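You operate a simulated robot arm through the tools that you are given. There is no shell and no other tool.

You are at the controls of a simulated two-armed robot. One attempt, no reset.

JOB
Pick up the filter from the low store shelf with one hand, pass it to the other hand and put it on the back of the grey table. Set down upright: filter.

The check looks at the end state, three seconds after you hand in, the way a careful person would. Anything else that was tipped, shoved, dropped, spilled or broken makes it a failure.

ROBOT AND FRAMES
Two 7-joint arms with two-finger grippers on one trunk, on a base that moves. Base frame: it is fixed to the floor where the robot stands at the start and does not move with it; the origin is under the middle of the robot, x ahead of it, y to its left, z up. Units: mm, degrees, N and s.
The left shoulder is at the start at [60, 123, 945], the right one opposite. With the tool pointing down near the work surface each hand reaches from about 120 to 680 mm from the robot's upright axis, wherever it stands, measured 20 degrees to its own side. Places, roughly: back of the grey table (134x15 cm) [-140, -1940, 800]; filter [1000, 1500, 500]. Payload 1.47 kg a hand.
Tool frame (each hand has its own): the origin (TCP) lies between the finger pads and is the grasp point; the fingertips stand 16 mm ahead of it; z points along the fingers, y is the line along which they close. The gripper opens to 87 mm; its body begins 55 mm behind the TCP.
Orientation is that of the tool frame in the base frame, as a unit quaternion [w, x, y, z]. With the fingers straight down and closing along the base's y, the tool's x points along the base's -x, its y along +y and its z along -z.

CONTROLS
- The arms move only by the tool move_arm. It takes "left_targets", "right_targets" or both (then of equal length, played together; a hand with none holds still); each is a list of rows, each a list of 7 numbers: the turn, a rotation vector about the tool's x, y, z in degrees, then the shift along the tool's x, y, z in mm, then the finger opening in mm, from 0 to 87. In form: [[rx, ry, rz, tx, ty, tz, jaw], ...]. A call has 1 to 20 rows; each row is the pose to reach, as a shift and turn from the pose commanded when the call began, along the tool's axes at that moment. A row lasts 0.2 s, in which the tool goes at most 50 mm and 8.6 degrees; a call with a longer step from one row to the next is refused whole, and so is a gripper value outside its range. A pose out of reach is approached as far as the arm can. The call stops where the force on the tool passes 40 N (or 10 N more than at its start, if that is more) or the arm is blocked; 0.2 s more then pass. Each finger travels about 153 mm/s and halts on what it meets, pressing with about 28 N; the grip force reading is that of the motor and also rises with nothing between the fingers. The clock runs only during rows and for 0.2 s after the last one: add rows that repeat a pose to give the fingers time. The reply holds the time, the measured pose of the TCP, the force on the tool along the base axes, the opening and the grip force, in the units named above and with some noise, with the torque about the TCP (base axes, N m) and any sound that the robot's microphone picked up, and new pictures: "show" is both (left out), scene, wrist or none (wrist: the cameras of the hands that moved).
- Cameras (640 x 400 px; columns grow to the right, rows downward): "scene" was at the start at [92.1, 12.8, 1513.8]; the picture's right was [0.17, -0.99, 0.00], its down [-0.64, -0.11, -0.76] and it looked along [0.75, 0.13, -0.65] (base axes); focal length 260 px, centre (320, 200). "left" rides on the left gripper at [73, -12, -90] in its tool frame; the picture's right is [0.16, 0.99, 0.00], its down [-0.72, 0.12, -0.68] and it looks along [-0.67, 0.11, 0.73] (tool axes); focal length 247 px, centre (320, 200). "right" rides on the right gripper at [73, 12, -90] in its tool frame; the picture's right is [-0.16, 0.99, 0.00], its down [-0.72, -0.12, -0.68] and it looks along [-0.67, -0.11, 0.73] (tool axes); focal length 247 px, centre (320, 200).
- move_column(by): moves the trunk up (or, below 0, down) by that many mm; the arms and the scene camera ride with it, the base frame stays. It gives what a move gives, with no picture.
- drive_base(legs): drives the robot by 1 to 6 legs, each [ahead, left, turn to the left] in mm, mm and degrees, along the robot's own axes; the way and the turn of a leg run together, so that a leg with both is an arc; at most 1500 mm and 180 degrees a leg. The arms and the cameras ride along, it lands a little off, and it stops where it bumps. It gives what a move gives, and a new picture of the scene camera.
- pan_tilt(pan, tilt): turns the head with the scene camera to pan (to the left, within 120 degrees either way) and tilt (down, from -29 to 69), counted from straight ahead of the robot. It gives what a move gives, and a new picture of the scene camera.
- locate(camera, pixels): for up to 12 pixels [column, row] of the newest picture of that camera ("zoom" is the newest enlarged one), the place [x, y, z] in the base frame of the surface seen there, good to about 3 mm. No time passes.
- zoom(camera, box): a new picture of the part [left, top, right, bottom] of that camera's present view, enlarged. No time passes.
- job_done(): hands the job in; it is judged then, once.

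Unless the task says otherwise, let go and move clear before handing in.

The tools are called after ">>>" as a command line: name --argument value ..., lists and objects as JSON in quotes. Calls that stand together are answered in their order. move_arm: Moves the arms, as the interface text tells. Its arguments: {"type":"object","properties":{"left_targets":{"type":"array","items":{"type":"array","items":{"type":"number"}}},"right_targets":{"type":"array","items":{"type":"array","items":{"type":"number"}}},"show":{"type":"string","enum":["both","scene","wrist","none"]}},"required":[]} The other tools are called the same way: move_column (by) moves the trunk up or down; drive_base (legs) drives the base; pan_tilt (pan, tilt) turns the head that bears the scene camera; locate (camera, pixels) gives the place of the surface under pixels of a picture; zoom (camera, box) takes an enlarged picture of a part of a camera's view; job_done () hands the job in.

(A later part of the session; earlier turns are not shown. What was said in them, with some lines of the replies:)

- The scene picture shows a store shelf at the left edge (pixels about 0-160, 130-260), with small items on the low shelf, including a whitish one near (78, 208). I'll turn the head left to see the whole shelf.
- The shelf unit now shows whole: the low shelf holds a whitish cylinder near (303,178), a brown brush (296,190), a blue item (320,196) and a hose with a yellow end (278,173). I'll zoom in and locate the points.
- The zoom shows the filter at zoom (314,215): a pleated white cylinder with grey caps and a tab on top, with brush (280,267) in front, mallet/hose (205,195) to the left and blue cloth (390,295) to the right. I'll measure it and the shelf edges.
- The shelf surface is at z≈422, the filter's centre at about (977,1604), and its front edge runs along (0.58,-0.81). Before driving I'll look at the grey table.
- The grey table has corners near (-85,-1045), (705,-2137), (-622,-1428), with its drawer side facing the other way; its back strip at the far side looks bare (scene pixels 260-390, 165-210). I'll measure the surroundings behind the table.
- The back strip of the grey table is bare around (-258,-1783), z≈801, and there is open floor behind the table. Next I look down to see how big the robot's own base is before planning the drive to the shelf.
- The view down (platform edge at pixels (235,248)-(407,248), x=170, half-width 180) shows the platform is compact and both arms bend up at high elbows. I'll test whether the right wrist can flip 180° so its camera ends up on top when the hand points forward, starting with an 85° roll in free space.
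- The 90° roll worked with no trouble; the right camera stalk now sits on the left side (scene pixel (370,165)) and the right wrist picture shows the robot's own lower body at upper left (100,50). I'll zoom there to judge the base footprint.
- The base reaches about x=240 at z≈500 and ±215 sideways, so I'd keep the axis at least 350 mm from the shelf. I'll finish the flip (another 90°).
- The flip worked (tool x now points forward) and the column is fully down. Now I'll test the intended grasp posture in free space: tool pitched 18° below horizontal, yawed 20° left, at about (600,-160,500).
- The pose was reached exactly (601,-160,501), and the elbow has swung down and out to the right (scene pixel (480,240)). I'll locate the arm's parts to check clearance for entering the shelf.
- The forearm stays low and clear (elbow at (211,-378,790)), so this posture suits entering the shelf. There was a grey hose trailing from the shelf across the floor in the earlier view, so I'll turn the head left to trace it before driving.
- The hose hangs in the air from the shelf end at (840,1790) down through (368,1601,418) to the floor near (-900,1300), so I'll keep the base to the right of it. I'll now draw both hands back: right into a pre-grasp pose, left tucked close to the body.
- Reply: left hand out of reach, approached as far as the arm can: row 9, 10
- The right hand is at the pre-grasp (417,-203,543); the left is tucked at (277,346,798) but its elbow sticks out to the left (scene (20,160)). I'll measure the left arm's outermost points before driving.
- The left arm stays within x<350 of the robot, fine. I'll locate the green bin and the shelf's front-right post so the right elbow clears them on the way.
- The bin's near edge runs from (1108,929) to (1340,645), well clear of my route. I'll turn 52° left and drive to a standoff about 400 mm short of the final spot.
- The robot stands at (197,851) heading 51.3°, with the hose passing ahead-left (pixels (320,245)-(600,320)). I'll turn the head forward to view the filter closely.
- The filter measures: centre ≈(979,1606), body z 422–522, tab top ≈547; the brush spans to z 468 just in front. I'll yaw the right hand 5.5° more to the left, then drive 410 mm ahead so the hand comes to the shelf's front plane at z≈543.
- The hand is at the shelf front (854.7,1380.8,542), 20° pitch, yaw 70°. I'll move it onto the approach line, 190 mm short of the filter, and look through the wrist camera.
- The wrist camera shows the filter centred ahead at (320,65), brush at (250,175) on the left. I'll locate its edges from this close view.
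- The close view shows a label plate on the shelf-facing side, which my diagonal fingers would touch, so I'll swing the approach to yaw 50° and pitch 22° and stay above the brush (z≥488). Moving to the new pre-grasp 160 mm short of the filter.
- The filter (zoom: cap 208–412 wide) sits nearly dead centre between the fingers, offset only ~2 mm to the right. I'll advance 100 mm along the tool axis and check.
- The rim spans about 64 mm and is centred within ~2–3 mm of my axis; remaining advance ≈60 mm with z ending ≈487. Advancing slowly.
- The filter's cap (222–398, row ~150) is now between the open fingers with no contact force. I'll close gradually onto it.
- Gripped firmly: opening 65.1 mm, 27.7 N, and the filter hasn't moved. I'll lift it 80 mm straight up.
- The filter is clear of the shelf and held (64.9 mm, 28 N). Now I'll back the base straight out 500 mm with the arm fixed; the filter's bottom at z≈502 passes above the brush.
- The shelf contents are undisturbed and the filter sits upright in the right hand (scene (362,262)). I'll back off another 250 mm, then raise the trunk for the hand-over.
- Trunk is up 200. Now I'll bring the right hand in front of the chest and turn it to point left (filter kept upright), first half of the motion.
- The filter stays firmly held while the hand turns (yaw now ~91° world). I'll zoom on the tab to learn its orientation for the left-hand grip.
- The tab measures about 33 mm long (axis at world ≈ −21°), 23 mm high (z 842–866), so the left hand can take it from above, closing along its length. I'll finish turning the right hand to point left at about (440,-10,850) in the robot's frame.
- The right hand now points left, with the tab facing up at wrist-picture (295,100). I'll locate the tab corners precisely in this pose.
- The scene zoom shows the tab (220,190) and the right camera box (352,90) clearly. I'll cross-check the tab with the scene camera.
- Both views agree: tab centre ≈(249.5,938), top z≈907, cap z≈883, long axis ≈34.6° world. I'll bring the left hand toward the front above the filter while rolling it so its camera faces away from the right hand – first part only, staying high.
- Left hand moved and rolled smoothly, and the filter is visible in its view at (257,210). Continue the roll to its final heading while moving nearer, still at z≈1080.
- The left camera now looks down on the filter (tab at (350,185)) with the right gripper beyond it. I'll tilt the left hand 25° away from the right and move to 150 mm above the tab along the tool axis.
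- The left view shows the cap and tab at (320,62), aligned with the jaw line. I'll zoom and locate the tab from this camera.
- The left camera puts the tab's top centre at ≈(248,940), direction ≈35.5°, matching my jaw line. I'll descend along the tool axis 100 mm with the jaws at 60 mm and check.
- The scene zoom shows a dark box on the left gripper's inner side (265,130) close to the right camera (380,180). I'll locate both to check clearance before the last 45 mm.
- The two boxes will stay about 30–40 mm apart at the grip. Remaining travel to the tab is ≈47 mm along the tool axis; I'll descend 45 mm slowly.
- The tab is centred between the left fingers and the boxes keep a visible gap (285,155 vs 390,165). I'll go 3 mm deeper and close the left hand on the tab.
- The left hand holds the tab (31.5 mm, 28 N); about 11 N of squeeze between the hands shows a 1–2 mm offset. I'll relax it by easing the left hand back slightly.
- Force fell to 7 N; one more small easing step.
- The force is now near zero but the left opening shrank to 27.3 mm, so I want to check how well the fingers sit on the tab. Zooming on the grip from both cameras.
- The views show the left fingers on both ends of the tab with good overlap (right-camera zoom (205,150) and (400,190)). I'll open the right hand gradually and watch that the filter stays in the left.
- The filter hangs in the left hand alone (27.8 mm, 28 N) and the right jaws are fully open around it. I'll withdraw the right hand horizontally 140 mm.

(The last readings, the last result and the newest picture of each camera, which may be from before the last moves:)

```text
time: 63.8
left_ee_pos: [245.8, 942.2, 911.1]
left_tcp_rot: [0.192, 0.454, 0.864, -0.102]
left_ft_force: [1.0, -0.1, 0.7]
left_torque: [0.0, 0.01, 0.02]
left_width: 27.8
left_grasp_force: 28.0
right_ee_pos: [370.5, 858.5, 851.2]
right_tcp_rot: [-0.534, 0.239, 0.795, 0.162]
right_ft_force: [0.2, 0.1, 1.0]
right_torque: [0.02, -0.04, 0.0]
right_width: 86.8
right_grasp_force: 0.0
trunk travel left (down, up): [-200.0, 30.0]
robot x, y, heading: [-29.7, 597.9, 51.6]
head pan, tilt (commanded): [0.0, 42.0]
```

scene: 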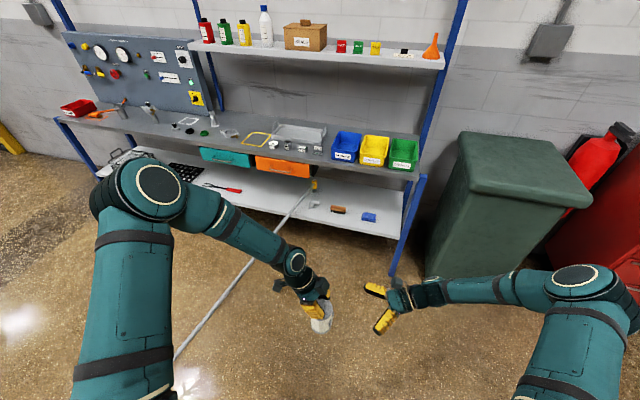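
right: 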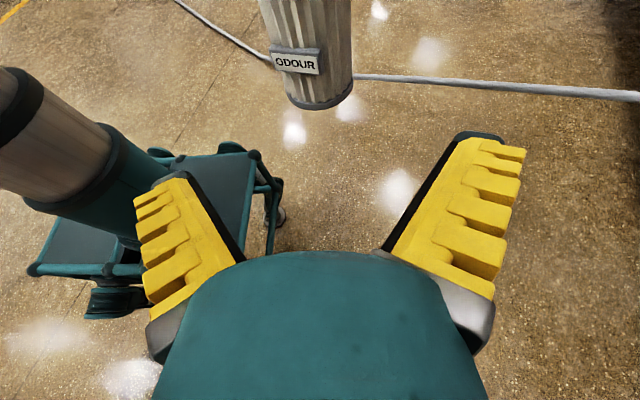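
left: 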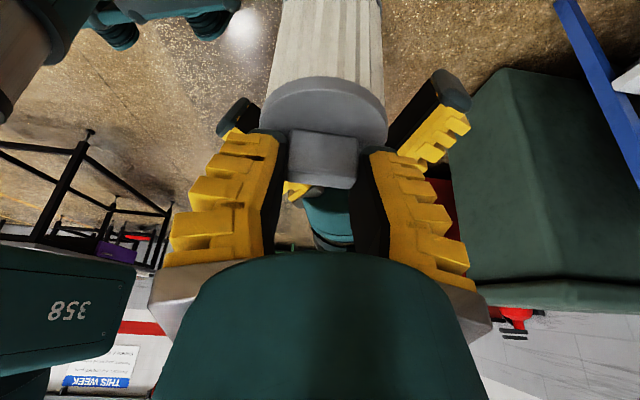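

The hand-over is done: the filter hangs upright in the left hand (label visible at right-wrist (297,62)). I'll raise the filter 90 mm for carrying and retract the right hand up and back.

>>> move_arm --left_targets '[[0, 0, 0, -6.3, 0, -13.6, 10], [0, 0, 0, -12.7, 0, -27.2, 10], [0, 0, 0, -19, 0, -40.8, 10], [0, 0, 0, -25.3, 0, -54.3, 10], [0, 0, 0, -31.7, 0, -67.9, 10], [0, 0, 0, -38, 0, -81.5, 10]]' --right_targets '[[0, 0, 0, 9.9, -23, -19.9, 87], [0, 0, 0, 19.8, -46, -39.8, 87], [0, 0, 0, 29.7, -69.1, -59.8, 87], [0, 0, 0, 39.5, -92.1, -79.7, 87], [0, 0, 0, 49.4, -115.2, -99.6, 87], [0, 0, 0, 59.3, -138.2, -119.5, 87]]' --show "both"

```text
time: 65.2
left_ee_pos: [244.3, 943.1, 1000.6]
left_tcp_rot: [0.191, 0.454, 0.864, -0.101]
left_ft_force: [0.1, 1.3, -0.8]
left_torque: [-0.03, 0.0, 0.01]
left_width: 27.9
left_grasp_force: 28.2
right_ee_pos: [368.6, 694.3, 951.2]
right_tcp_rot: [-0.534, 0.239, 0.795, 0.162]
right_ft_force: [0.5, -0.1, 0.0]
right_torque: [0.01, -0.03, 0.04]
right_width: 87.0
right_grasp_force: 0.0
trunk travel left (down, up): [-200.0, 30.0]
robot x, y, heading: [-30.9, 594.8, 51.5]
head pan, tilt (commanded): [0.0, 42.0]
```

scene: 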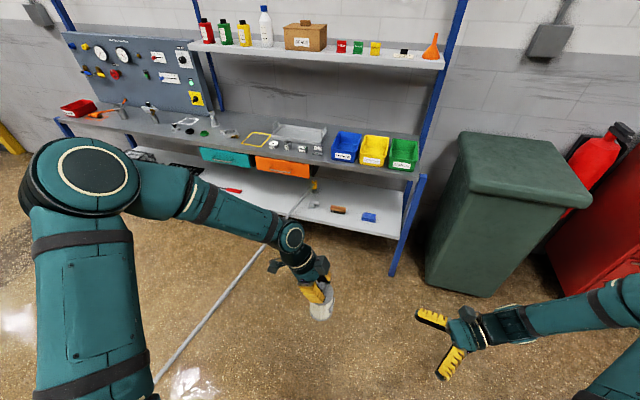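
right: 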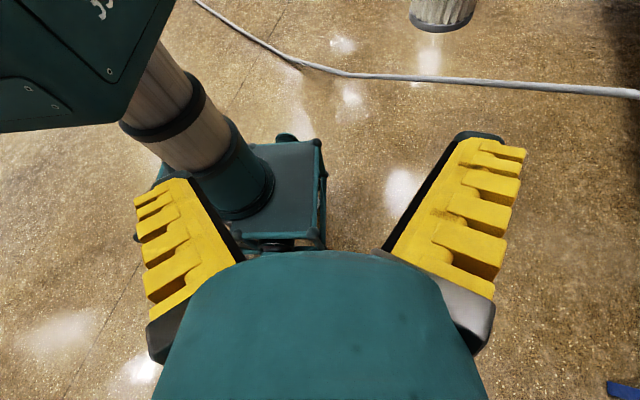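
left: 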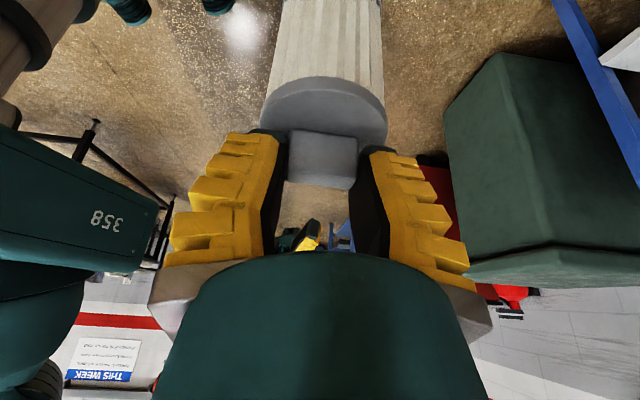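

Filter is secure and high. The right wrist picture now shows my base's lower deck at (285,190); I'll locate its corners to know the footprint before driving to the table.

>>> locate --camera "right" --pixels '[[318, 145], [322, 200], [318, 235], [288, 138], [300, 242], [255, 245], [310, 180], [280, 190], [325, 170]]'

>>> pan_tilt --pan -110 --tilt 30

```text
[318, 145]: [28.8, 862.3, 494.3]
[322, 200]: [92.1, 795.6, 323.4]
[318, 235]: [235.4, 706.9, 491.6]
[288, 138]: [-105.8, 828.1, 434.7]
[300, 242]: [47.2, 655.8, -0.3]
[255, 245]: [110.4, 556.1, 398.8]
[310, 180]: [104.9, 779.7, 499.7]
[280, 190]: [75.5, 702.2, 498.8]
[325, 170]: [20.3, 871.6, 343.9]
```

```text
time: 67.0
left_ee_pos: [244.3, 941.8, 1000.5]
left_tcp_rot: [0.192, 0.454, 0.864, -0.102]
left_ft_force: [-0.2, -0.1, -2.0]
left_torque: [0.0, 0.0, 0.03]
left_width: 27.5
left_grasp_force: 28.2
right_ee_pos: [367.3, 694.7, 949.9]
right_tcp_rot: [-0.533, 0.239, 0.795, 0.161]
right_ft_force: [1.0, 0.9, 0.6]
right_torque: [-0.01, -0.01, -0.01]
right_width: 86.8
right_grasp_force: 0.1
trunk travel left (down, up): [-200.0, 30.0]
robot x, y, heading: [-30.1, 598.5, 51.6]
head pan, tilt (commanded): [-110.0, 30.0]
```

scene: 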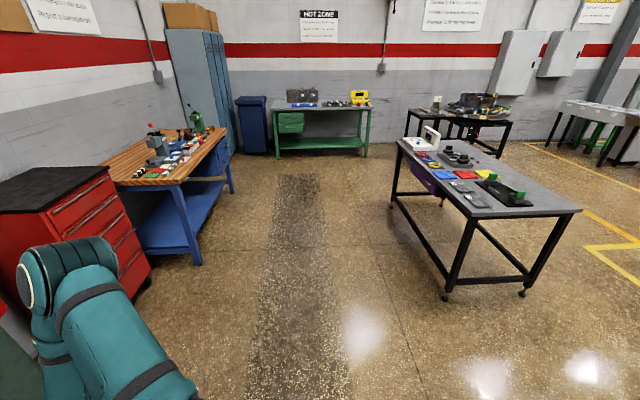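

The base front reaches 250 mm ahead of the axis. The route goes around the table's right side (in this picture) to its back; I'll turn in place to face that way so that I can see the floor there first.

>>> drive_base --legs '[[0, 0, -150]]'

>>> pan_tilt --pan -15 --tilt 25

```text
time: 73.7
left_ee_pos: [-99.9, 162.9, 1000.5]
left_tcp_rot: [-0.05, 0.951, -0.222, -0.211]
left_ft_force: [-1.6, 0.4, -0.5]
left_torque: [-0.01, -0.03, -0.03]
left_width: 28.0
left_grasp_force: 28.1
right_ee_pos: [-327.4, 320.1, 950.6]
right_tcp_rot: [0.022, 0.829, -0.031, 0.558]
right_ft_force: [1.1, -0.5, -0.3]
right_torque: [-0.03, -0.04, -0.03]
right_width: 86.9
right_grasp_force: 0.0
trunk travel left (down, up): [-200.0, 30.0]
robot x, y, heading: [-29.5, 596.8, -99.1]
head pan, tilt (commanded): [-110.0, 30.0]
```

scene: 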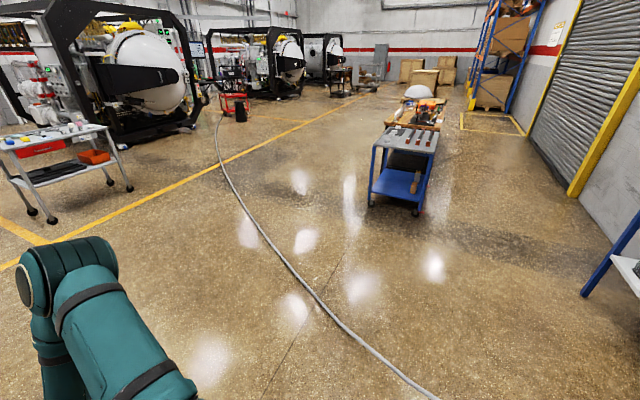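

```text
time: 75.4
left_ee_pos: [-99.8, 163.7, 1000.5]
left_tcp_rot: [-0.05, 0.951, -0.222, -0.21]
left_ft_force: [0.1, -0.7, -1.0]
left_torque: [0.01, 0.02, -0.01]
left_width: 27.8
left_grasp_force: 27.4
right_ee_pos: [-327.9, 321.3, 950.2]
right_tcp_rot: [0.022, 0.829, -0.031, 0.558]
right_ft_force: [0.2, 1.2, 0.9]
right_torque: [0.03, -0.01, 0.02]
right_width: 87.1
right_grasp_force: 0.1
trunk travel left (down, up): [-200.0, 30.0]
robot x, y, heading: [-27.4, 598.0, -99.2]
head pan, tilt (commanded): [-15.0, 25.0]
```

scene: 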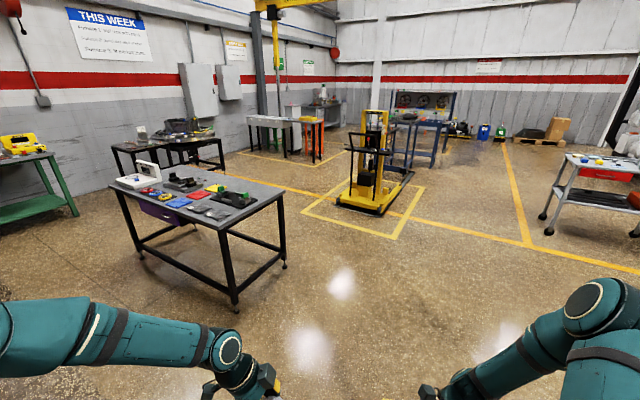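

The floor to the right of and behind the table is open; the yellow stacker stands at (375,185). I'll locate the obstacles around my route.

>>> locate --camera "scene" --pixels '[[378, 214], [336, 203], [393, 238], [302, 212], [236, 308], [284, 266], [547, 232], [222, 172], [283, 198], [410, 172], [247, 185], [140, 256]]'

```text
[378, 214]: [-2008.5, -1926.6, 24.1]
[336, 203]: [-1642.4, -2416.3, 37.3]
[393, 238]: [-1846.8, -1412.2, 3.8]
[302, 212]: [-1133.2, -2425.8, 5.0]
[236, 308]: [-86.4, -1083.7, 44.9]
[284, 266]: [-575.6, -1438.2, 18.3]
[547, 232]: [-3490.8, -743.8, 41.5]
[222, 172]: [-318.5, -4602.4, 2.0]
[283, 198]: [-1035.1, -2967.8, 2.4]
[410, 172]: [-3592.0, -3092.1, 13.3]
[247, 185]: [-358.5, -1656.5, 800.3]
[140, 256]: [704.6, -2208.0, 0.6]
```

Obstacles are mapped: stacker face ≥1.39 m behind the table's back edge, so there's a clear aisle. I'll drive diagonally to the waypoint at about (-1429,-1393), to the right of the table.

>>> drive_base --legs '[[1094, -532, 0], [1094, -532, 0]]'

```text
time: 87.2
left_ee_pos: [-1508.6, -1806.9, 1001.0]
left_tcp_rot: [-0.05, 0.951, -0.221, -0.21]
left_ft_force: [-0.7, 0.4, -1.3]
left_torque: [-0.01, 0.02, 0.03]
left_width: 28.0
left_grasp_force: 27.7
right_ee_pos: [-1735.1, -1650.4, 951.6]
right_tcp_rot: [0.023, 0.83, -0.032, 0.557]
right_ft_force: [0.2, 0.0, -0.1]
right_torque: [0.01, -0.03, 0.0]
right_width: 87.0
right_grasp_force: 0.1
trunk travel left (down, up): [-200.0, 30.0]
robot x, y, heading: [-1436.8, -1372.6, -99.3]
head pan, tilt (commanded): [-15.0, 25.0]
```

scene: 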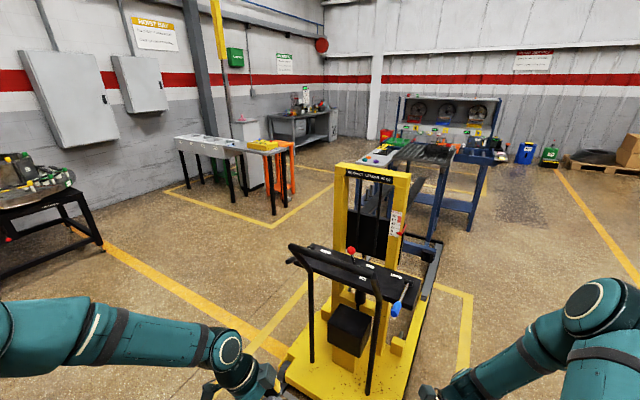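

I'm at (-1437,-1373) with the stacker ahead. I'll shift 250 mm away from it toward the table line, then turn left 135° to face the table's back.

>>> drive_base --legs '[[-177, 177, 0], [0, 0, 135]]'

>>> pan_tilt --pan -35 --tilt 35

```text
time: 95.0
left_ee_pos: [-877.6, -967.3, 999.9]
left_tcp_rot: [0.177, 0.565, 0.796, -0.126]
left_ft_force: [0.9, -0.2, -1.4]
left_torque: [-0.02, 0.02, 0.0]
left_width: 28.2
left_grasp_force: 28.0
right_ee_pos: [-825.2, -1239.1, 950.6]
right_tcp_rot: [-0.508, 0.342, 0.756, 0.231]
right_ft_force: [-0.6, -0.6, 0.1]
right_torque: [-0.03, -0.03, 0.02]
right_width: 87.1
right_grasp_force: 0.0
trunk travel left (down, up): [-200.0, 30.0]
robot x, y, heading: [-1234.6, -1231.1, 36.3]
head pan, tilt (commanded): [-15.0, 25.0]
```

scene: 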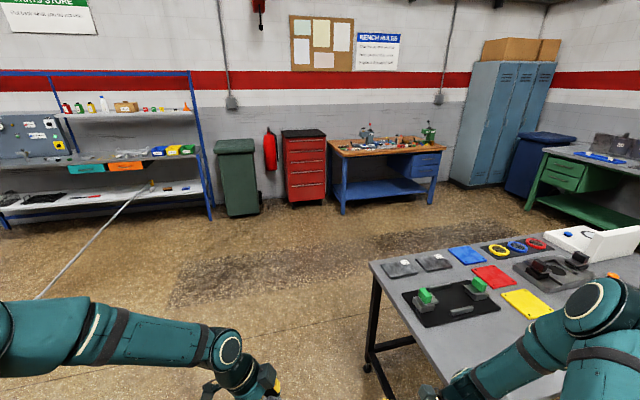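

```text
time: 95.8
left_ee_pos: [-878.3, -967.7, 999.8]
left_tcp_rot: [0.177, 0.565, 0.796, -0.126]
left_ft_force: [0.1, 0.6, -0.9]
left_torque: [-0.02, -0.03, 0.01]
left_width: 28.2
left_grasp_force: 27.8
right_ee_pos: [-826.3, -1239.5, 950.6]
right_tcp_rot: [-0.509, 0.342, 0.756, 0.231]
right_ft_force: [-0.8, 0.8, -0.1]
right_torque: [-0.02, 0.02, 0.0]
right_width: 87.0
right_grasp_force: 0.0
trunk travel left (down, up): [-200.0, 30.0]
robot x, y, heading: [-1230.9, -1224.6, 36.2]
head pan, tilt (commanded): [-35.0, 35.0]
```

scene: 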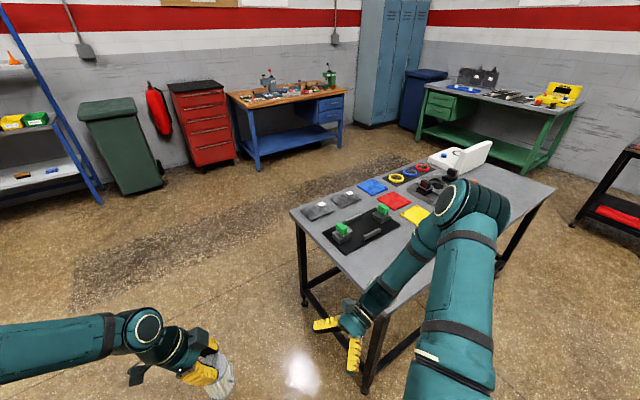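

I'm facing the table's back side, with heading 36.2° at (-1232,-1227). I'll back off 200 mm, then slide right about 1020 mm along the table's back edge.

>>> drive_base --legs '[[-200, 0, 0], [0, -1020, 0]]'

>>> pan_tilt --pan 0 --tilt 45

```text
time: 106.3
left_ee_pos: [-440.2, -1904.8, 1001.4]
left_tcp_rot: [0.176, 0.565, 0.796, -0.126]
left_ft_force: [-0.4, 0.3, -1.1]
left_torque: [0.01, -0.05, 0.01]
left_width: 28.3
left_grasp_force: 27.9
right_ee_pos: [-387.0, -2176.5, 950.6]
right_tcp_rot: [-0.508, 0.341, 0.756, 0.23]
right_ft_force: [-0.1, 0.0, 0.2]
right_torque: [-0.01, -0.01, -0.03]
right_width: 86.8
right_grasp_force: 0.0
trunk travel left (down, up): [-200.0, 30.0]
robot x, y, heading: [-798.0, -2165.8, 36.3]
head pan, tilt (commanded): [-35.0, 35.0]
```

scene: 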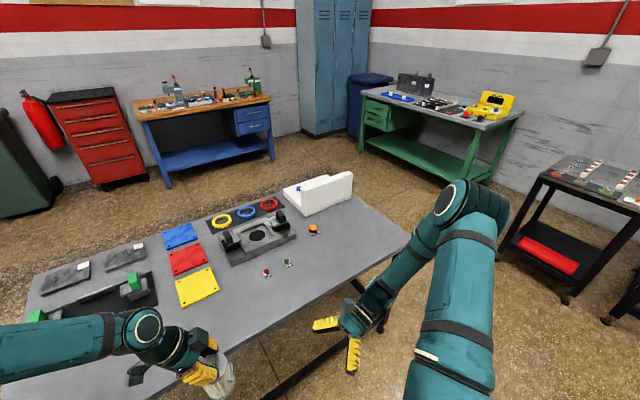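

```text
time: 107.3
left_ee_pos: [-440.5, -1905.3, 1001.2]
left_tcp_rot: [0.176, 0.565, 0.796, -0.126]
left_ft_force: [0.6, -0.1, -1.8]
left_torque: [0.01, -0.01, 0.02]
left_width: 28.3
left_grasp_force: 28.0
right_ee_pos: [-386.0, -2177.2, 951.0]
right_tcp_rot: [-0.508, 0.342, 0.756, 0.231]
right_ft_force: [0.3, 0.0, 0.2]
right_torque: [-0.01, -0.02, 0.0]
right_width: 87.0
right_grasp_force: 0.1
trunk travel left (down, up): [-200.0, 30.0]
robot x, y, heading: [-796.0, -2164.6, 36.5]
head pan, tilt (commanded): [0.0, 45.0]
```

scene: 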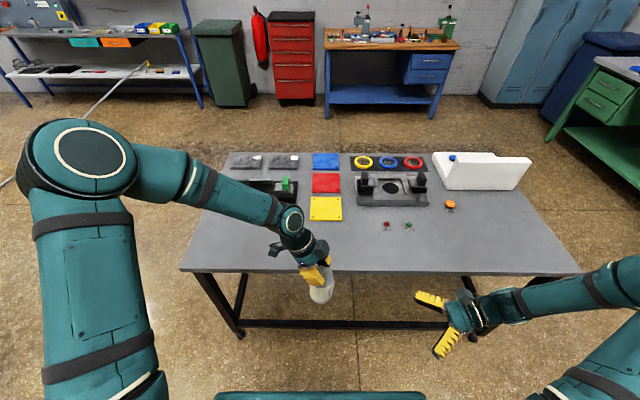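

I'm now squarely behind the table; the back strip (rows ~225–270) is bare, with small knobs at (387,225), (408,226), (450,205) further in. I'll locate the edge and strip.

>>> locate --camera "scene" --pixels '[[360, 270], [450, 272], [360, 240], [387, 227], [408, 228], [326, 220], [245, 265], [420, 250], [350, 225], [573, 272], [185, 268], [450, 207]]'

```text
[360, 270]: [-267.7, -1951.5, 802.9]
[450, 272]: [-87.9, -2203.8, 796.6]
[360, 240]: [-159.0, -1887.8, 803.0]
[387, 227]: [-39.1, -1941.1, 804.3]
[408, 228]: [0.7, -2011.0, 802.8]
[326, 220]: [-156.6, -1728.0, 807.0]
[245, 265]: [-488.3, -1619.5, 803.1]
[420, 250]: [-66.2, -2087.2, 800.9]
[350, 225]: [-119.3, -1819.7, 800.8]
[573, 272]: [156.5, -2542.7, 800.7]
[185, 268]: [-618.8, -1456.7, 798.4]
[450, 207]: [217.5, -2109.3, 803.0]
```

The edge is ~116 mm beyond the filter; the strip is clear at my lateral position. I'll drive 155 mm ahead so the filter hangs just inside the edge, with 70 mm height clearance.

>>> drive_base --legs '[[155, 0, 0]]'

>>> zoom --camera "scene" --box '[240, 200, 400, 320]'

```text
time: 108.7
left_ee_pos: [-315.8, -1814.8, 1000.4]
left_tcp_rot: [0.178, 0.564, 0.797, -0.126]
left_ft_force: [-0.1, 0.1, -1.1]
left_torque: [-0.05, 0.03, -0.01]
left_width: 28.3
left_grasp_force: 28.0
right_ee_pos: [-261.5, -2084.5, 950.5]
right_tcp_rot: [-0.508, 0.343, 0.756, 0.231]
right_ft_force: [0.5, -0.1, -0.7]
right_torque: [-0.01, 0.04, 0.06]
right_width: 86.8
right_grasp_force: 0.0
trunk travel left (down, up): [-200.0, 30.0]
robot x, y, heading: [-674.6, -2072.2, 36.2]
head pan, tilt (commanded): [0.0, 45.0]
```

scene: 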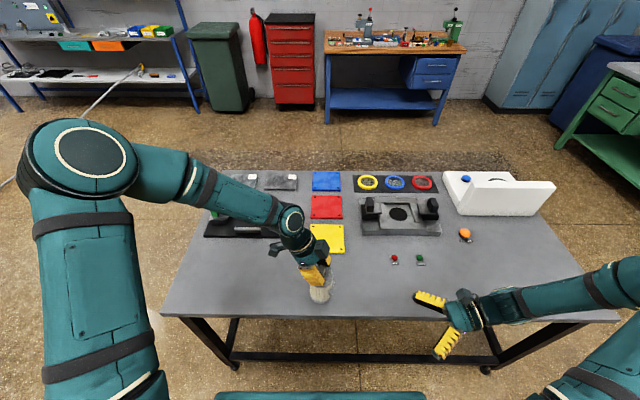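

```text
3.33 times, centred on (320, 260) of scene
```

zoom: 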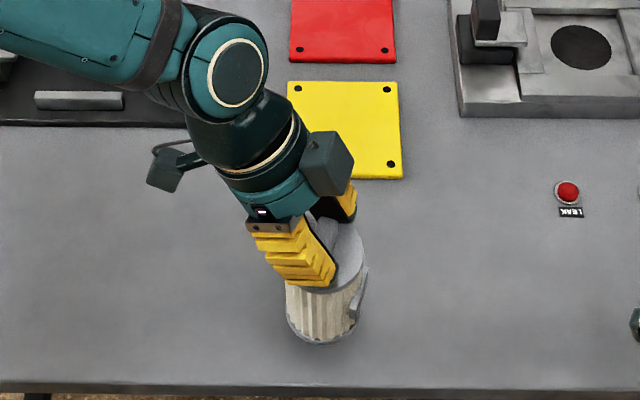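

The filter hangs above the bare strip at zoom (322,310). I'll check its uprightness by locating points down its side and viewing it from the left camera.

>>> locate --camera "zoom" --pixels '[[318, 295], [318, 325], [319, 338], [300, 295], [303, 330], [335, 300], [336, 330], [352, 250], [330, 290], [330, 370], [330, 388], [200, 250]]'

>>> move_arm --left_targets '[[0, 0, 0, 0, 0, 0, 10]]' --show "wrist"

```text
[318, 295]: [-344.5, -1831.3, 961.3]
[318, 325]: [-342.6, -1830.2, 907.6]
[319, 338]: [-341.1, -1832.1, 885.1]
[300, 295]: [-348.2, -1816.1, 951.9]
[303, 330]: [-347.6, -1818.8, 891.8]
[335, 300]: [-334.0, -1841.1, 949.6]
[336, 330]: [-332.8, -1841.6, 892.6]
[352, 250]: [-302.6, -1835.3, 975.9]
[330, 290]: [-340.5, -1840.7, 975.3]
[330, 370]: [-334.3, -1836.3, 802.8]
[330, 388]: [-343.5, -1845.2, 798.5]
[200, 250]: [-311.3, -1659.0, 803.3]
```

```text
time: 109.1
left_ee_pos: [-316.7, -1813.8, 1000.4]
left_tcp_rot: [0.176, 0.565, 0.796, -0.126]
left_ft_force: [-0.2, 0.6, -0.6]
left_torque: [0.01, -0.05, -0.02]
left_width: 28.1
left_grasp_force: 28.0
right_ee_pos: [-262.4, -2084.5, 950.1]
right_tcp_rot: [-0.508, 0.343, 0.756, 0.231]
right_ft_force: [0.4, -0.4, 0.9]
right_torque: [0.0, -0.03, 0.02]
right_width: 86.9
right_grasp_force: 0.0
trunk travel left (down, up): [-200.0, 30.0]
robot x, y, heading: [-671.5, -2075.7, 36.2]
head pan, tilt (commanded): [0.0, 45.0]
```

left: 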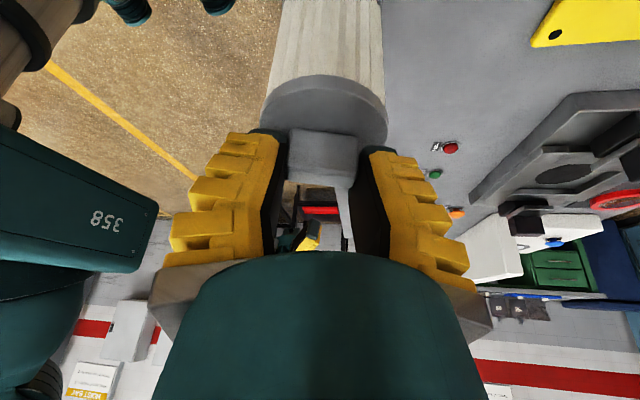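

The filter's side line is vertical within about 1–2° and its bottom is at z≈873. I'll move it 62 mm further in over the strip, then lower 50 mm.

>>> move_arm --left_targets '[[0, 0, 0, 3.9, 14.9, -1.9, 10], [0, 0, 0, 7.9, 29.8, -3.7, 10], [0, 0, 0, 11.8, 44.6, -5.6, 10], [0, 0, 0, 15.7, 59.5, -7.4, 10], [0, 0, 0, 19.9, 59.5, 1.7, 10], [0, 0, 0, 24.2, 59.5, 10.7, 10], [0, 0, 0, 28.4, 59.5, 19.8, 10], [0, 0, 0, 32.6, 59.5, 28.8, 10], [0, 0, 0, 36.8, 59.5, 37.9, 10], [0, 0, 0, 36.8, 59.5, 37.9, 10]]' --show "both"

```text
time: 111.3
left_ee_pos: [-266.8, -1777.6, 950.1]
left_tcp_rot: [0.176, 0.565, 0.796, -0.126]
left_ft_force: [0.3, 0.0, -1.8]
left_torque: [0.0, 0.0, -0.01]
left_width: 28.2
left_grasp_force: 28.1
right_ee_pos: [-262.8, -2084.5, 950.6]
right_tcp_rot: [-0.508, 0.343, 0.756, 0.232]
right_ft_force: [-0.3, 0.9, -0.9]
right_torque: [-0.01, 0.01, 0.03]
right_width: 87.0
right_grasp_force: 0.0
trunk travel left (down, up): [-200.0, 30.0]
robot x, y, heading: [-669.5, -2074.7, 36.3]
head pan, tilt (commanded): [0.0, 45.0]
```

scene: 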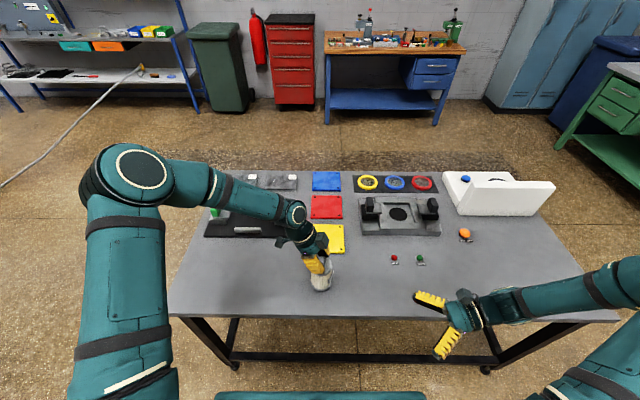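
left: 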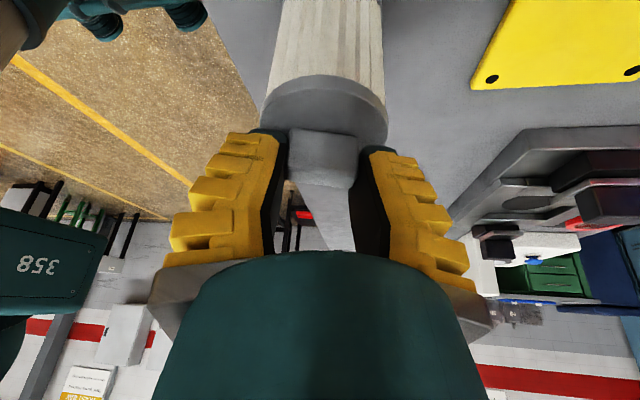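

>>> zoom --camera "scene" --box '[270, 220, 370, 310]'

>>> locate --camera "scene" --pixels '[[320, 280], [320, 286], [320, 290], [320, 296], [320, 312], [345, 275], [312, 282], [330, 282]]'

```text
4.44 times, centred on (320, 265) of scene
```

zoom: 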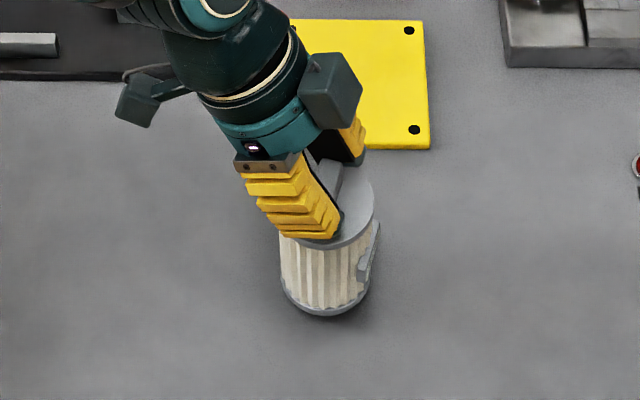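

```text
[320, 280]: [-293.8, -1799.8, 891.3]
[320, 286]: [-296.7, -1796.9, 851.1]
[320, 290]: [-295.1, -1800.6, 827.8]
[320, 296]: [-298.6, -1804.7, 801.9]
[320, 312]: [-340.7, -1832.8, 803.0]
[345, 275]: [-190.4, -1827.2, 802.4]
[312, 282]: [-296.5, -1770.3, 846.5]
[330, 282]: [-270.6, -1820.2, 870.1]
```

Bottom is at ≈822, table at ≈802. Lower 15 mm, then feel for contact in small steps.

>>> move_arm --left_targets '[[0, 0, 0, 2.1, 0, 4.5, 10], [0, 0, 0, 4.2, 0, 9.1, 10], [0, 0, 0, 6.3, 0, 13.6, 10], [0, 0, 0, 6.3, 0, 13.6, 10]]' --show "none"

```text
time: 112.3
left_ee_pos: [-266.2, -1778.0, 935.5]
left_tcp_rot: [0.176, 0.565, 0.796, -0.126]
left_ft_force: [0.0, 0.0, -1.7]
left_torque: [0.01, -0.02, 0.01]
left_width: 28.1
left_grasp_force: 28.2
right_ee_pos: [-262.6, -2085.8, 950.7]
right_tcp_rot: [-0.507, 0.343, 0.756, 0.232]
right_ft_force: [0.1, 0.1, 0.8]
right_torque: [0.0, 0.01, 0.01]
right_width: 86.8
right_grasp_force: 0.0
trunk travel left (down, up): [-200.0, 30.0]
robot x, y, heading: [-669.9, -2075.4, 36.2]
head pan, tilt (commanded): [0.0, 45.0]
```

No contact yet (force z −1.7 N, the filter's weight). I'll lower 4 mm more in 1 mm rows.

>>> move_arm --left_targets '[[0, 0, 0, 0.42, 0, 0.91, 10], [0, 0, 0, 0.85, 0, 1.81, 10], [0, 0, 0, 1.27, 0, 2.72, 10], [0, 0, 0, 1.69, 0, 3.62, 10]]' --show "none"

```text
time: 113.3
left_ee_pos: [-265.7, -1778.1, 931.4]
left_tcp_rot: [0.176, 0.565, 0.796, -0.126]
left_ft_force: [0.1, 0.4, -1.3]
left_torque: [0.02, 0.01, -0.03]
left_width: 28.1
left_grasp_force: 28.0
right_ee_pos: [-262.0, -2086.1, 950.9]
right_tcp_rot: [-0.507, 0.343, 0.756, 0.231]
right_ft_force: [-0.1, 0.1, 0.7]
right_torque: [0.0, 0.02, 0.0]
right_width: 87.0
right_grasp_force: 0.0
trunk travel left (down, up): [-200.0, 30.0]
robot x, y, heading: [-667.8, -2072.3, 36.4]
head pan, tilt (commanded): [0.0, 45.0]
```

>>> move_arm --left_targets '[[0, 0, 0, 0.42, 0, 0.91, 10], [0, 0, 0, 0.85, 0, 1.81, 10], [0, 0, 0, 0.85, 0, 1.81, 10]]' --show "scene"

>>> zoom --camera "scene" --box '[270, 220, 370, 310]'

```text
time: 114.1
left_ee_pos: [-267.1, -1777.9, 929.9]
left_tcp_rot: [0.176, 0.565, 0.796, -0.126]
left_ft_force: [-0.2, 0.6, -0.8]
left_torque: [0.01, -0.01, -0.02]
left_width: 28.1
left_grasp_force: 28.6
right_ee_pos: [-262.0, -2084.7, 950.9]
right_tcp_rot: [-0.508, 0.342, 0.756, 0.231]
right_ft_force: [0.5, -0.5, -0.1]
right_torque: [0.01, -0.01, -0.01]
right_width: 87.1
right_grasp_force: 0.1
trunk travel left (down, up): [-200.0, 30.0]
robot x, y, heading: [-673.6, -2073.6, 36.2]
head pan, tilt (commanded): [0.0, 45.0]
```

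scene: 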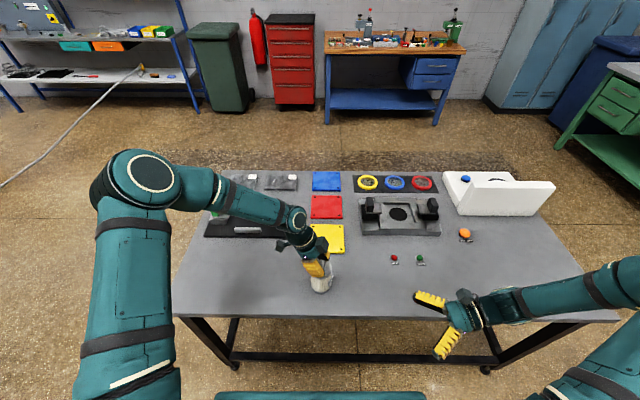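

```text
4.44 times, centred on (320, 265) of scene
```

zoom: 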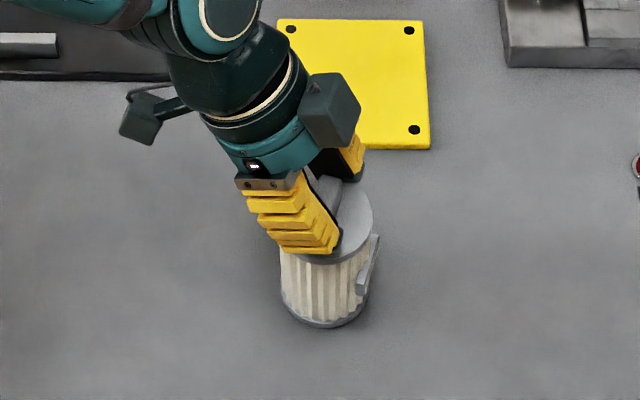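

Nearly touching (z force easing from −1.7 to −0.8 N). Continue 1 mm at a time.

>>> move_arm --left_targets '[[0, 0, 0, 0.42, 0, 0.91, 10], [0, 0, 0, 0.42, 0, 0.91, 10]]' --show "none"

```text
time: 114.7
left_ee_pos: [-266.2, -1778.3, 927.7]
left_tcp_rot: [0.176, 0.565, 0.796, -0.127]
left_ft_force: [0.0, -0.5, -1.2]
left_torque: [0.04, -0.02, -0.02]
left_width: 28.4
left_grasp_force: 28.0
right_ee_pos: [-263.5, -2085.3, 951.5]
right_tcp_rot: [-0.507, 0.343, 0.756, 0.232]
right_ft_force: [0.6, 0.1, -0.1]
right_torque: [-0.02, -0.02, 0.01]
right_width: 86.8
right_grasp_force: 0.1
trunk travel left (down, up): [-200.0, 30.0]
robot x, y, heading: [-671.3, -2076.3, 36.3]
head pan, tilt (commanded): [0.0, 45.0]
```

>>> move_arm --left_targets '[[0, 0, 0, 0.42, 0, 0.91, 10], [0, 0, 0, 0.42, 0, 0.91, 10]]' --show "none"

```text
time: 115.3
left_ee_pos: [-265.0, -1778.7, 927.7]
left_tcp_rot: [0.177, 0.565, 0.796, -0.125]
left_ft_force: [-0.1, -0.8, 1.2]
left_torque: [-0.02, 0.0, 0.01]
left_width: 28.5
left_grasp_force: 27.7
right_ee_pos: [-262.6, -2085.1, 950.7]
right_tcp_rot: [-0.507, 0.343, 0.756, 0.231]
right_ft_force: [0.3, 0.0, 1.2]
right_torque: [-0.01, 0.0, 0.0]
right_width: 87.0
right_grasp_force: 0.2
trunk travel left (down, up): [-200.0, 30.0]
robot x, y, heading: [-669.9, -2076.2, 36.2]
head pan, tilt (commanded): [0.0, 45.0]
```

The z force turned positive (+1.2 N): contact begins. One more millimetre to seat it flat.

>>> move_arm --left_targets '[[0, 0, 0, 0.42, 0, 0.91, 10], [0, 0, 0, 0.42, 0, 0.91, 10]]' --show "wrist"

>>> zoom --camera "scene" --box '[270, 220, 370, 310]'

```text
time: 115.9
left_ee_pos: [-265.0, -1778.5, 927.4]
left_tcp_rot: [0.177, 0.564, 0.797, -0.124]
left_ft_force: [-0.7, -1.7, 7.5]
left_torque: [0.16, 0.06, -0.05]
left_width: 30.1
left_grasp_force: 28.0
right_ee_pos: [-263.7, -2086.4, 949.8]
right_tcp_rot: [-0.508, 0.343, 0.756, 0.232]
right_ft_force: [-0.2, 0.4, 0.3]
right_torque: [0.02, 0.06, -0.05]
right_width: 87.2
right_grasp_force: 0.2
trunk travel left (down, up): [-200.0, 30.0]
robot x, y, heading: [-666.2, -2072.8, 36.1]
head pan, tilt (commanded): [0.0, 45.0]
```

left: 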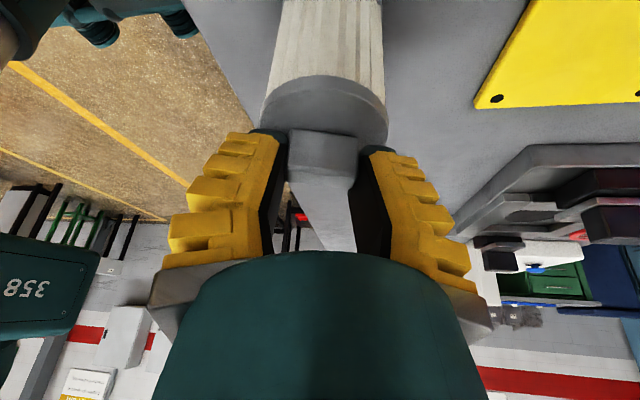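

```text
4.44 times, centred on (320, 265) of scene
```

zoom: 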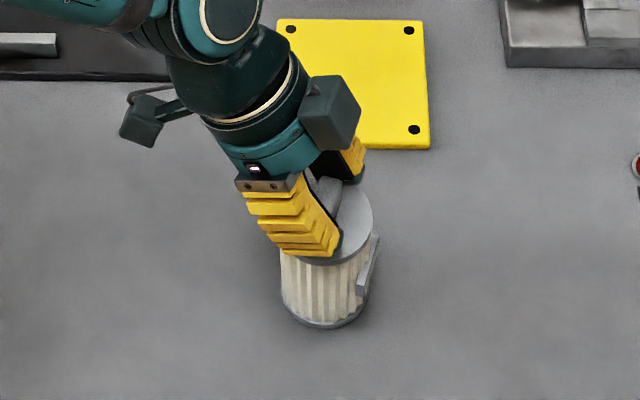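

Seated with 7.5 N on the table. Now I'll open the left hand slowly.

>>> move_arm --left_targets '[[0, 0, 0, -0.2, 0, -0.5, 32], [0, 0, 0, -0.2, 0, -0.5, 36], [0, 0, 0, -0.2, 0, -0.5, 42], [0, 0, 0, -0.2, 0, -0.5, 50], [0, 0, 0, -0.2, 0, -0.5, 60], [0, 0, 0, -0.2, 0, -0.5, 60]]' --show "both"

>>> zoom --camera "scene" --box '[270, 220, 370, 310]'

```text
time: 117.3
left_ee_pos: [-265.8, -1778.2, 927.7]
left_tcp_rot: [0.176, 0.564, 0.797, -0.125]
left_ft_force: [-0.5, 0.4, -0.2]
left_torque: [0.01, 0.02, 0.03]
left_width: 64.7
left_grasp_force: 2.8
right_ee_pos: [-262.3, -2084.5, 950.8]
right_tcp_rot: [-0.507, 0.343, 0.756, 0.232]
right_ft_force: [0.0, -0.3, 0.0]
right_torque: [0.02, 0.03, -0.05]
right_width: 86.8
right_grasp_force: 0.0
trunk travel left (down, up): [-200.0, 30.0]
robot x, y, heading: [-672.5, -2074.0, 36.3]
head pan, tilt (commanded): [0.0, 45.0]
```

scene: 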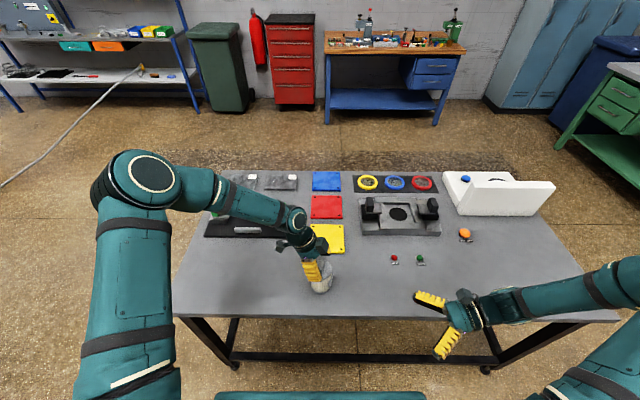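
left: 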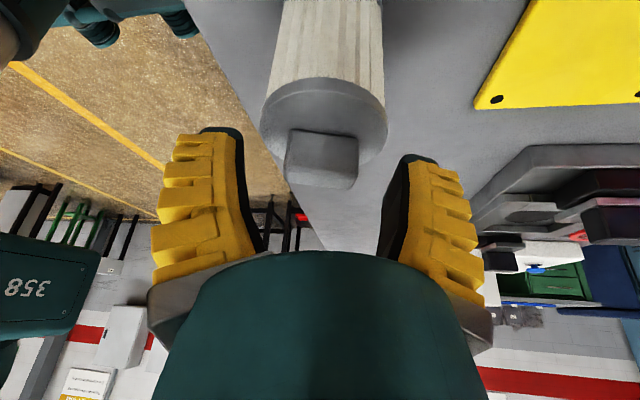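

```text
4.44 times, centred on (320, 265) of scene
```

zoom: 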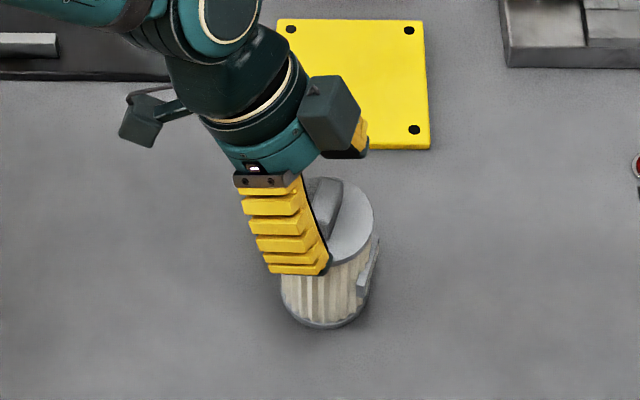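

The filter stands upright on its own with the fingers clear (zoom (325,265)). I'll withdraw the left hand along its tool axis, up and away.

>>> move_arm --left_targets '[[0, 0, 0, 0, 0, -8, 60], [0, 0, 0, 0, 0, -20, 60], [0, 0, 0, 0, 0, -45, 60], [0, 0, 0, 0, 0, -75, 60], [0, 0, 0, 0, 0, -110, 60], [0, 0, 0, 0, 0, -150, 60]]' --show "both"

```text
time: 118.7
left_ee_pos: [-287.4, -1717.8, 1064.6]
left_tcp_rot: [0.176, 0.565, 0.796, -0.125]
left_ft_force: [0.8, -1.0, -0.4]
left_torque: [-0.02, -0.05, -0.03]
left_width: 64.6
left_grasp_force: 3.4
right_ee_pos: [-262.9, -2086.0, 949.6]
right_tcp_rot: [-0.508, 0.342, 0.756, 0.231]
right_ft_force: [-0.5, 0.3, -0.8]
right_torque: [0.02, -0.03, 0.02]
right_width: 87.1
right_grasp_force: 0.1
trunk travel left (down, up): [-200.0, 30.0]
robot x, y, heading: [-668.9, -2073.6, 36.1]
head pan, tilt (commanded): [0.0, 45.0]
```

scene: 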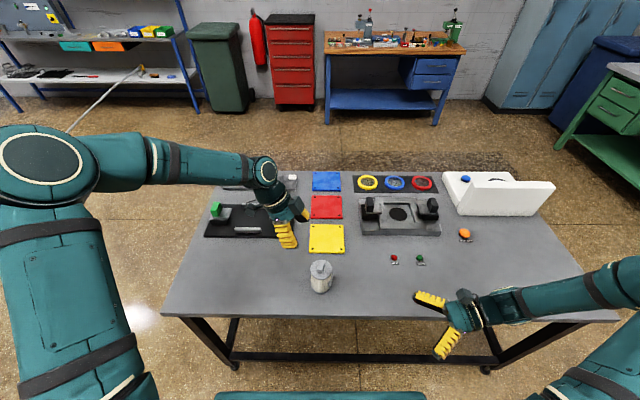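
left: 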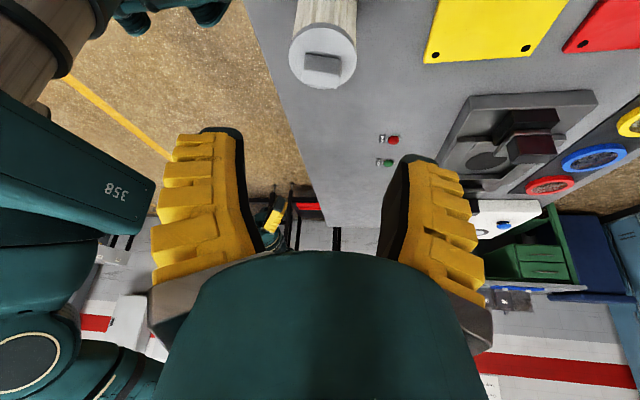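

The filter stands on the back strip at scene (321,277), everything else undisturbed. I'll verify its position, then back the robot away.

>>> locate --camera "scene" --pixels '[[321, 268], [321, 285], [321, 293], [310, 272], [332, 272], [321, 310], [321, 316]]'

>>> drive_base --legs '[[-300, 0, 0]]'

```text
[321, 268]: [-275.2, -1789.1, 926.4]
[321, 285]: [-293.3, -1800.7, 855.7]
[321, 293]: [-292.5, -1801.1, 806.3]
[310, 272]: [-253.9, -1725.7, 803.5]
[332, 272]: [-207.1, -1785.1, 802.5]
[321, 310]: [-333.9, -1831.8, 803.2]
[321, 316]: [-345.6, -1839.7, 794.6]
```

```text
time: 120.7
left_ee_pos: [-525.1, -1894.1, 1064.9]
left_tcp_rot: [0.176, 0.566, 0.795, -0.125]
left_ft_force: [0.2, -0.6, -0.3]
left_torque: [0.02, 0.01, -0.01]
left_width: 64.5
left_grasp_force: 3.8
right_ee_pos: [-502.3, -2263.0, 950.5]
right_tcp_rot: [-0.507, 0.345, 0.755, 0.233]
right_ft_force: [-0.4, -0.6, 0.5]
right_torque: [0.01, -0.02, 0.01]
right_width: 87.0
right_grasp_force: 0.0
trunk travel left (down, up): [-200.0, 30.0]
robot x, y, heading: [-909.9, -2249.4, 36.2]
head pan, tilt (commanded): [0.0, 45.0]
```

scene: 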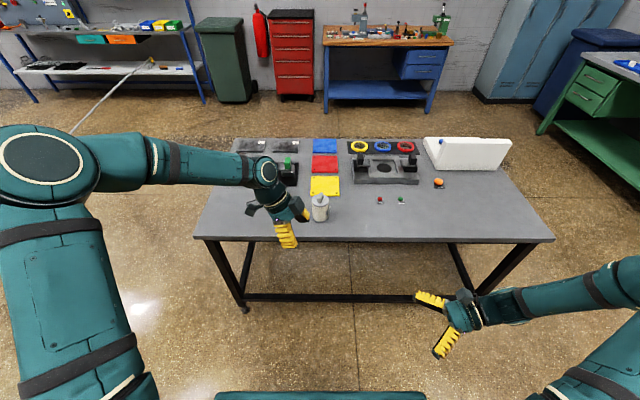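

>>> zoom --camera "scene" --box '[270, 160, 420, 260]'

>>> zoom --camera "scene" --box '[0, 10, 220, 120]'

```text
4.00 times, centred on (345, 210) of scene
```

zoom: 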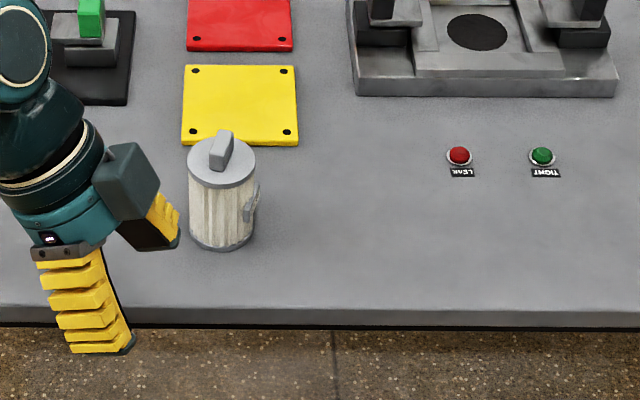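

```text
2.91 times, centred on (110, 65) of scene
```

zoom: 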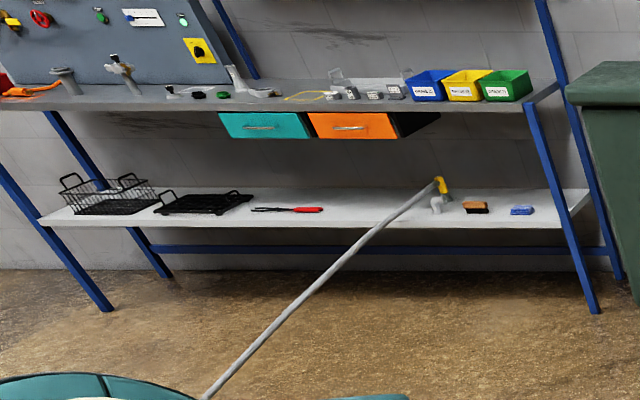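

The filter stands upright on the back strip of the grey table (zoom (222,195)), about 99 mm in from the edge and free of both hands. The shelf, hose and table items all look undisturbed, so I'm handing in the job.

>>> job_done

```text
The job is handed in.
```

The filter is standing upright on the back strip of the grey table, at about [-267, -1780]. That is roughly 99 mm in from the back edge. I handed the job in after both hands had let go and the robot had backed away.

- **Pick:** the right hand took the filter from the low store shelf by its body.
- **Pass:** the left hand gripped the tab on top before the right hand opened, so it was a direct hand-to-hand pass.
- **Place:** the left hand set it down until it rested on the table with about 7.5 N, then opened and withdrew.

In the last pictures, the other items on the shelf and the table, and the hose, look undisturbed. The handing-in reply gave no verdict, so I don't know the result of the check.
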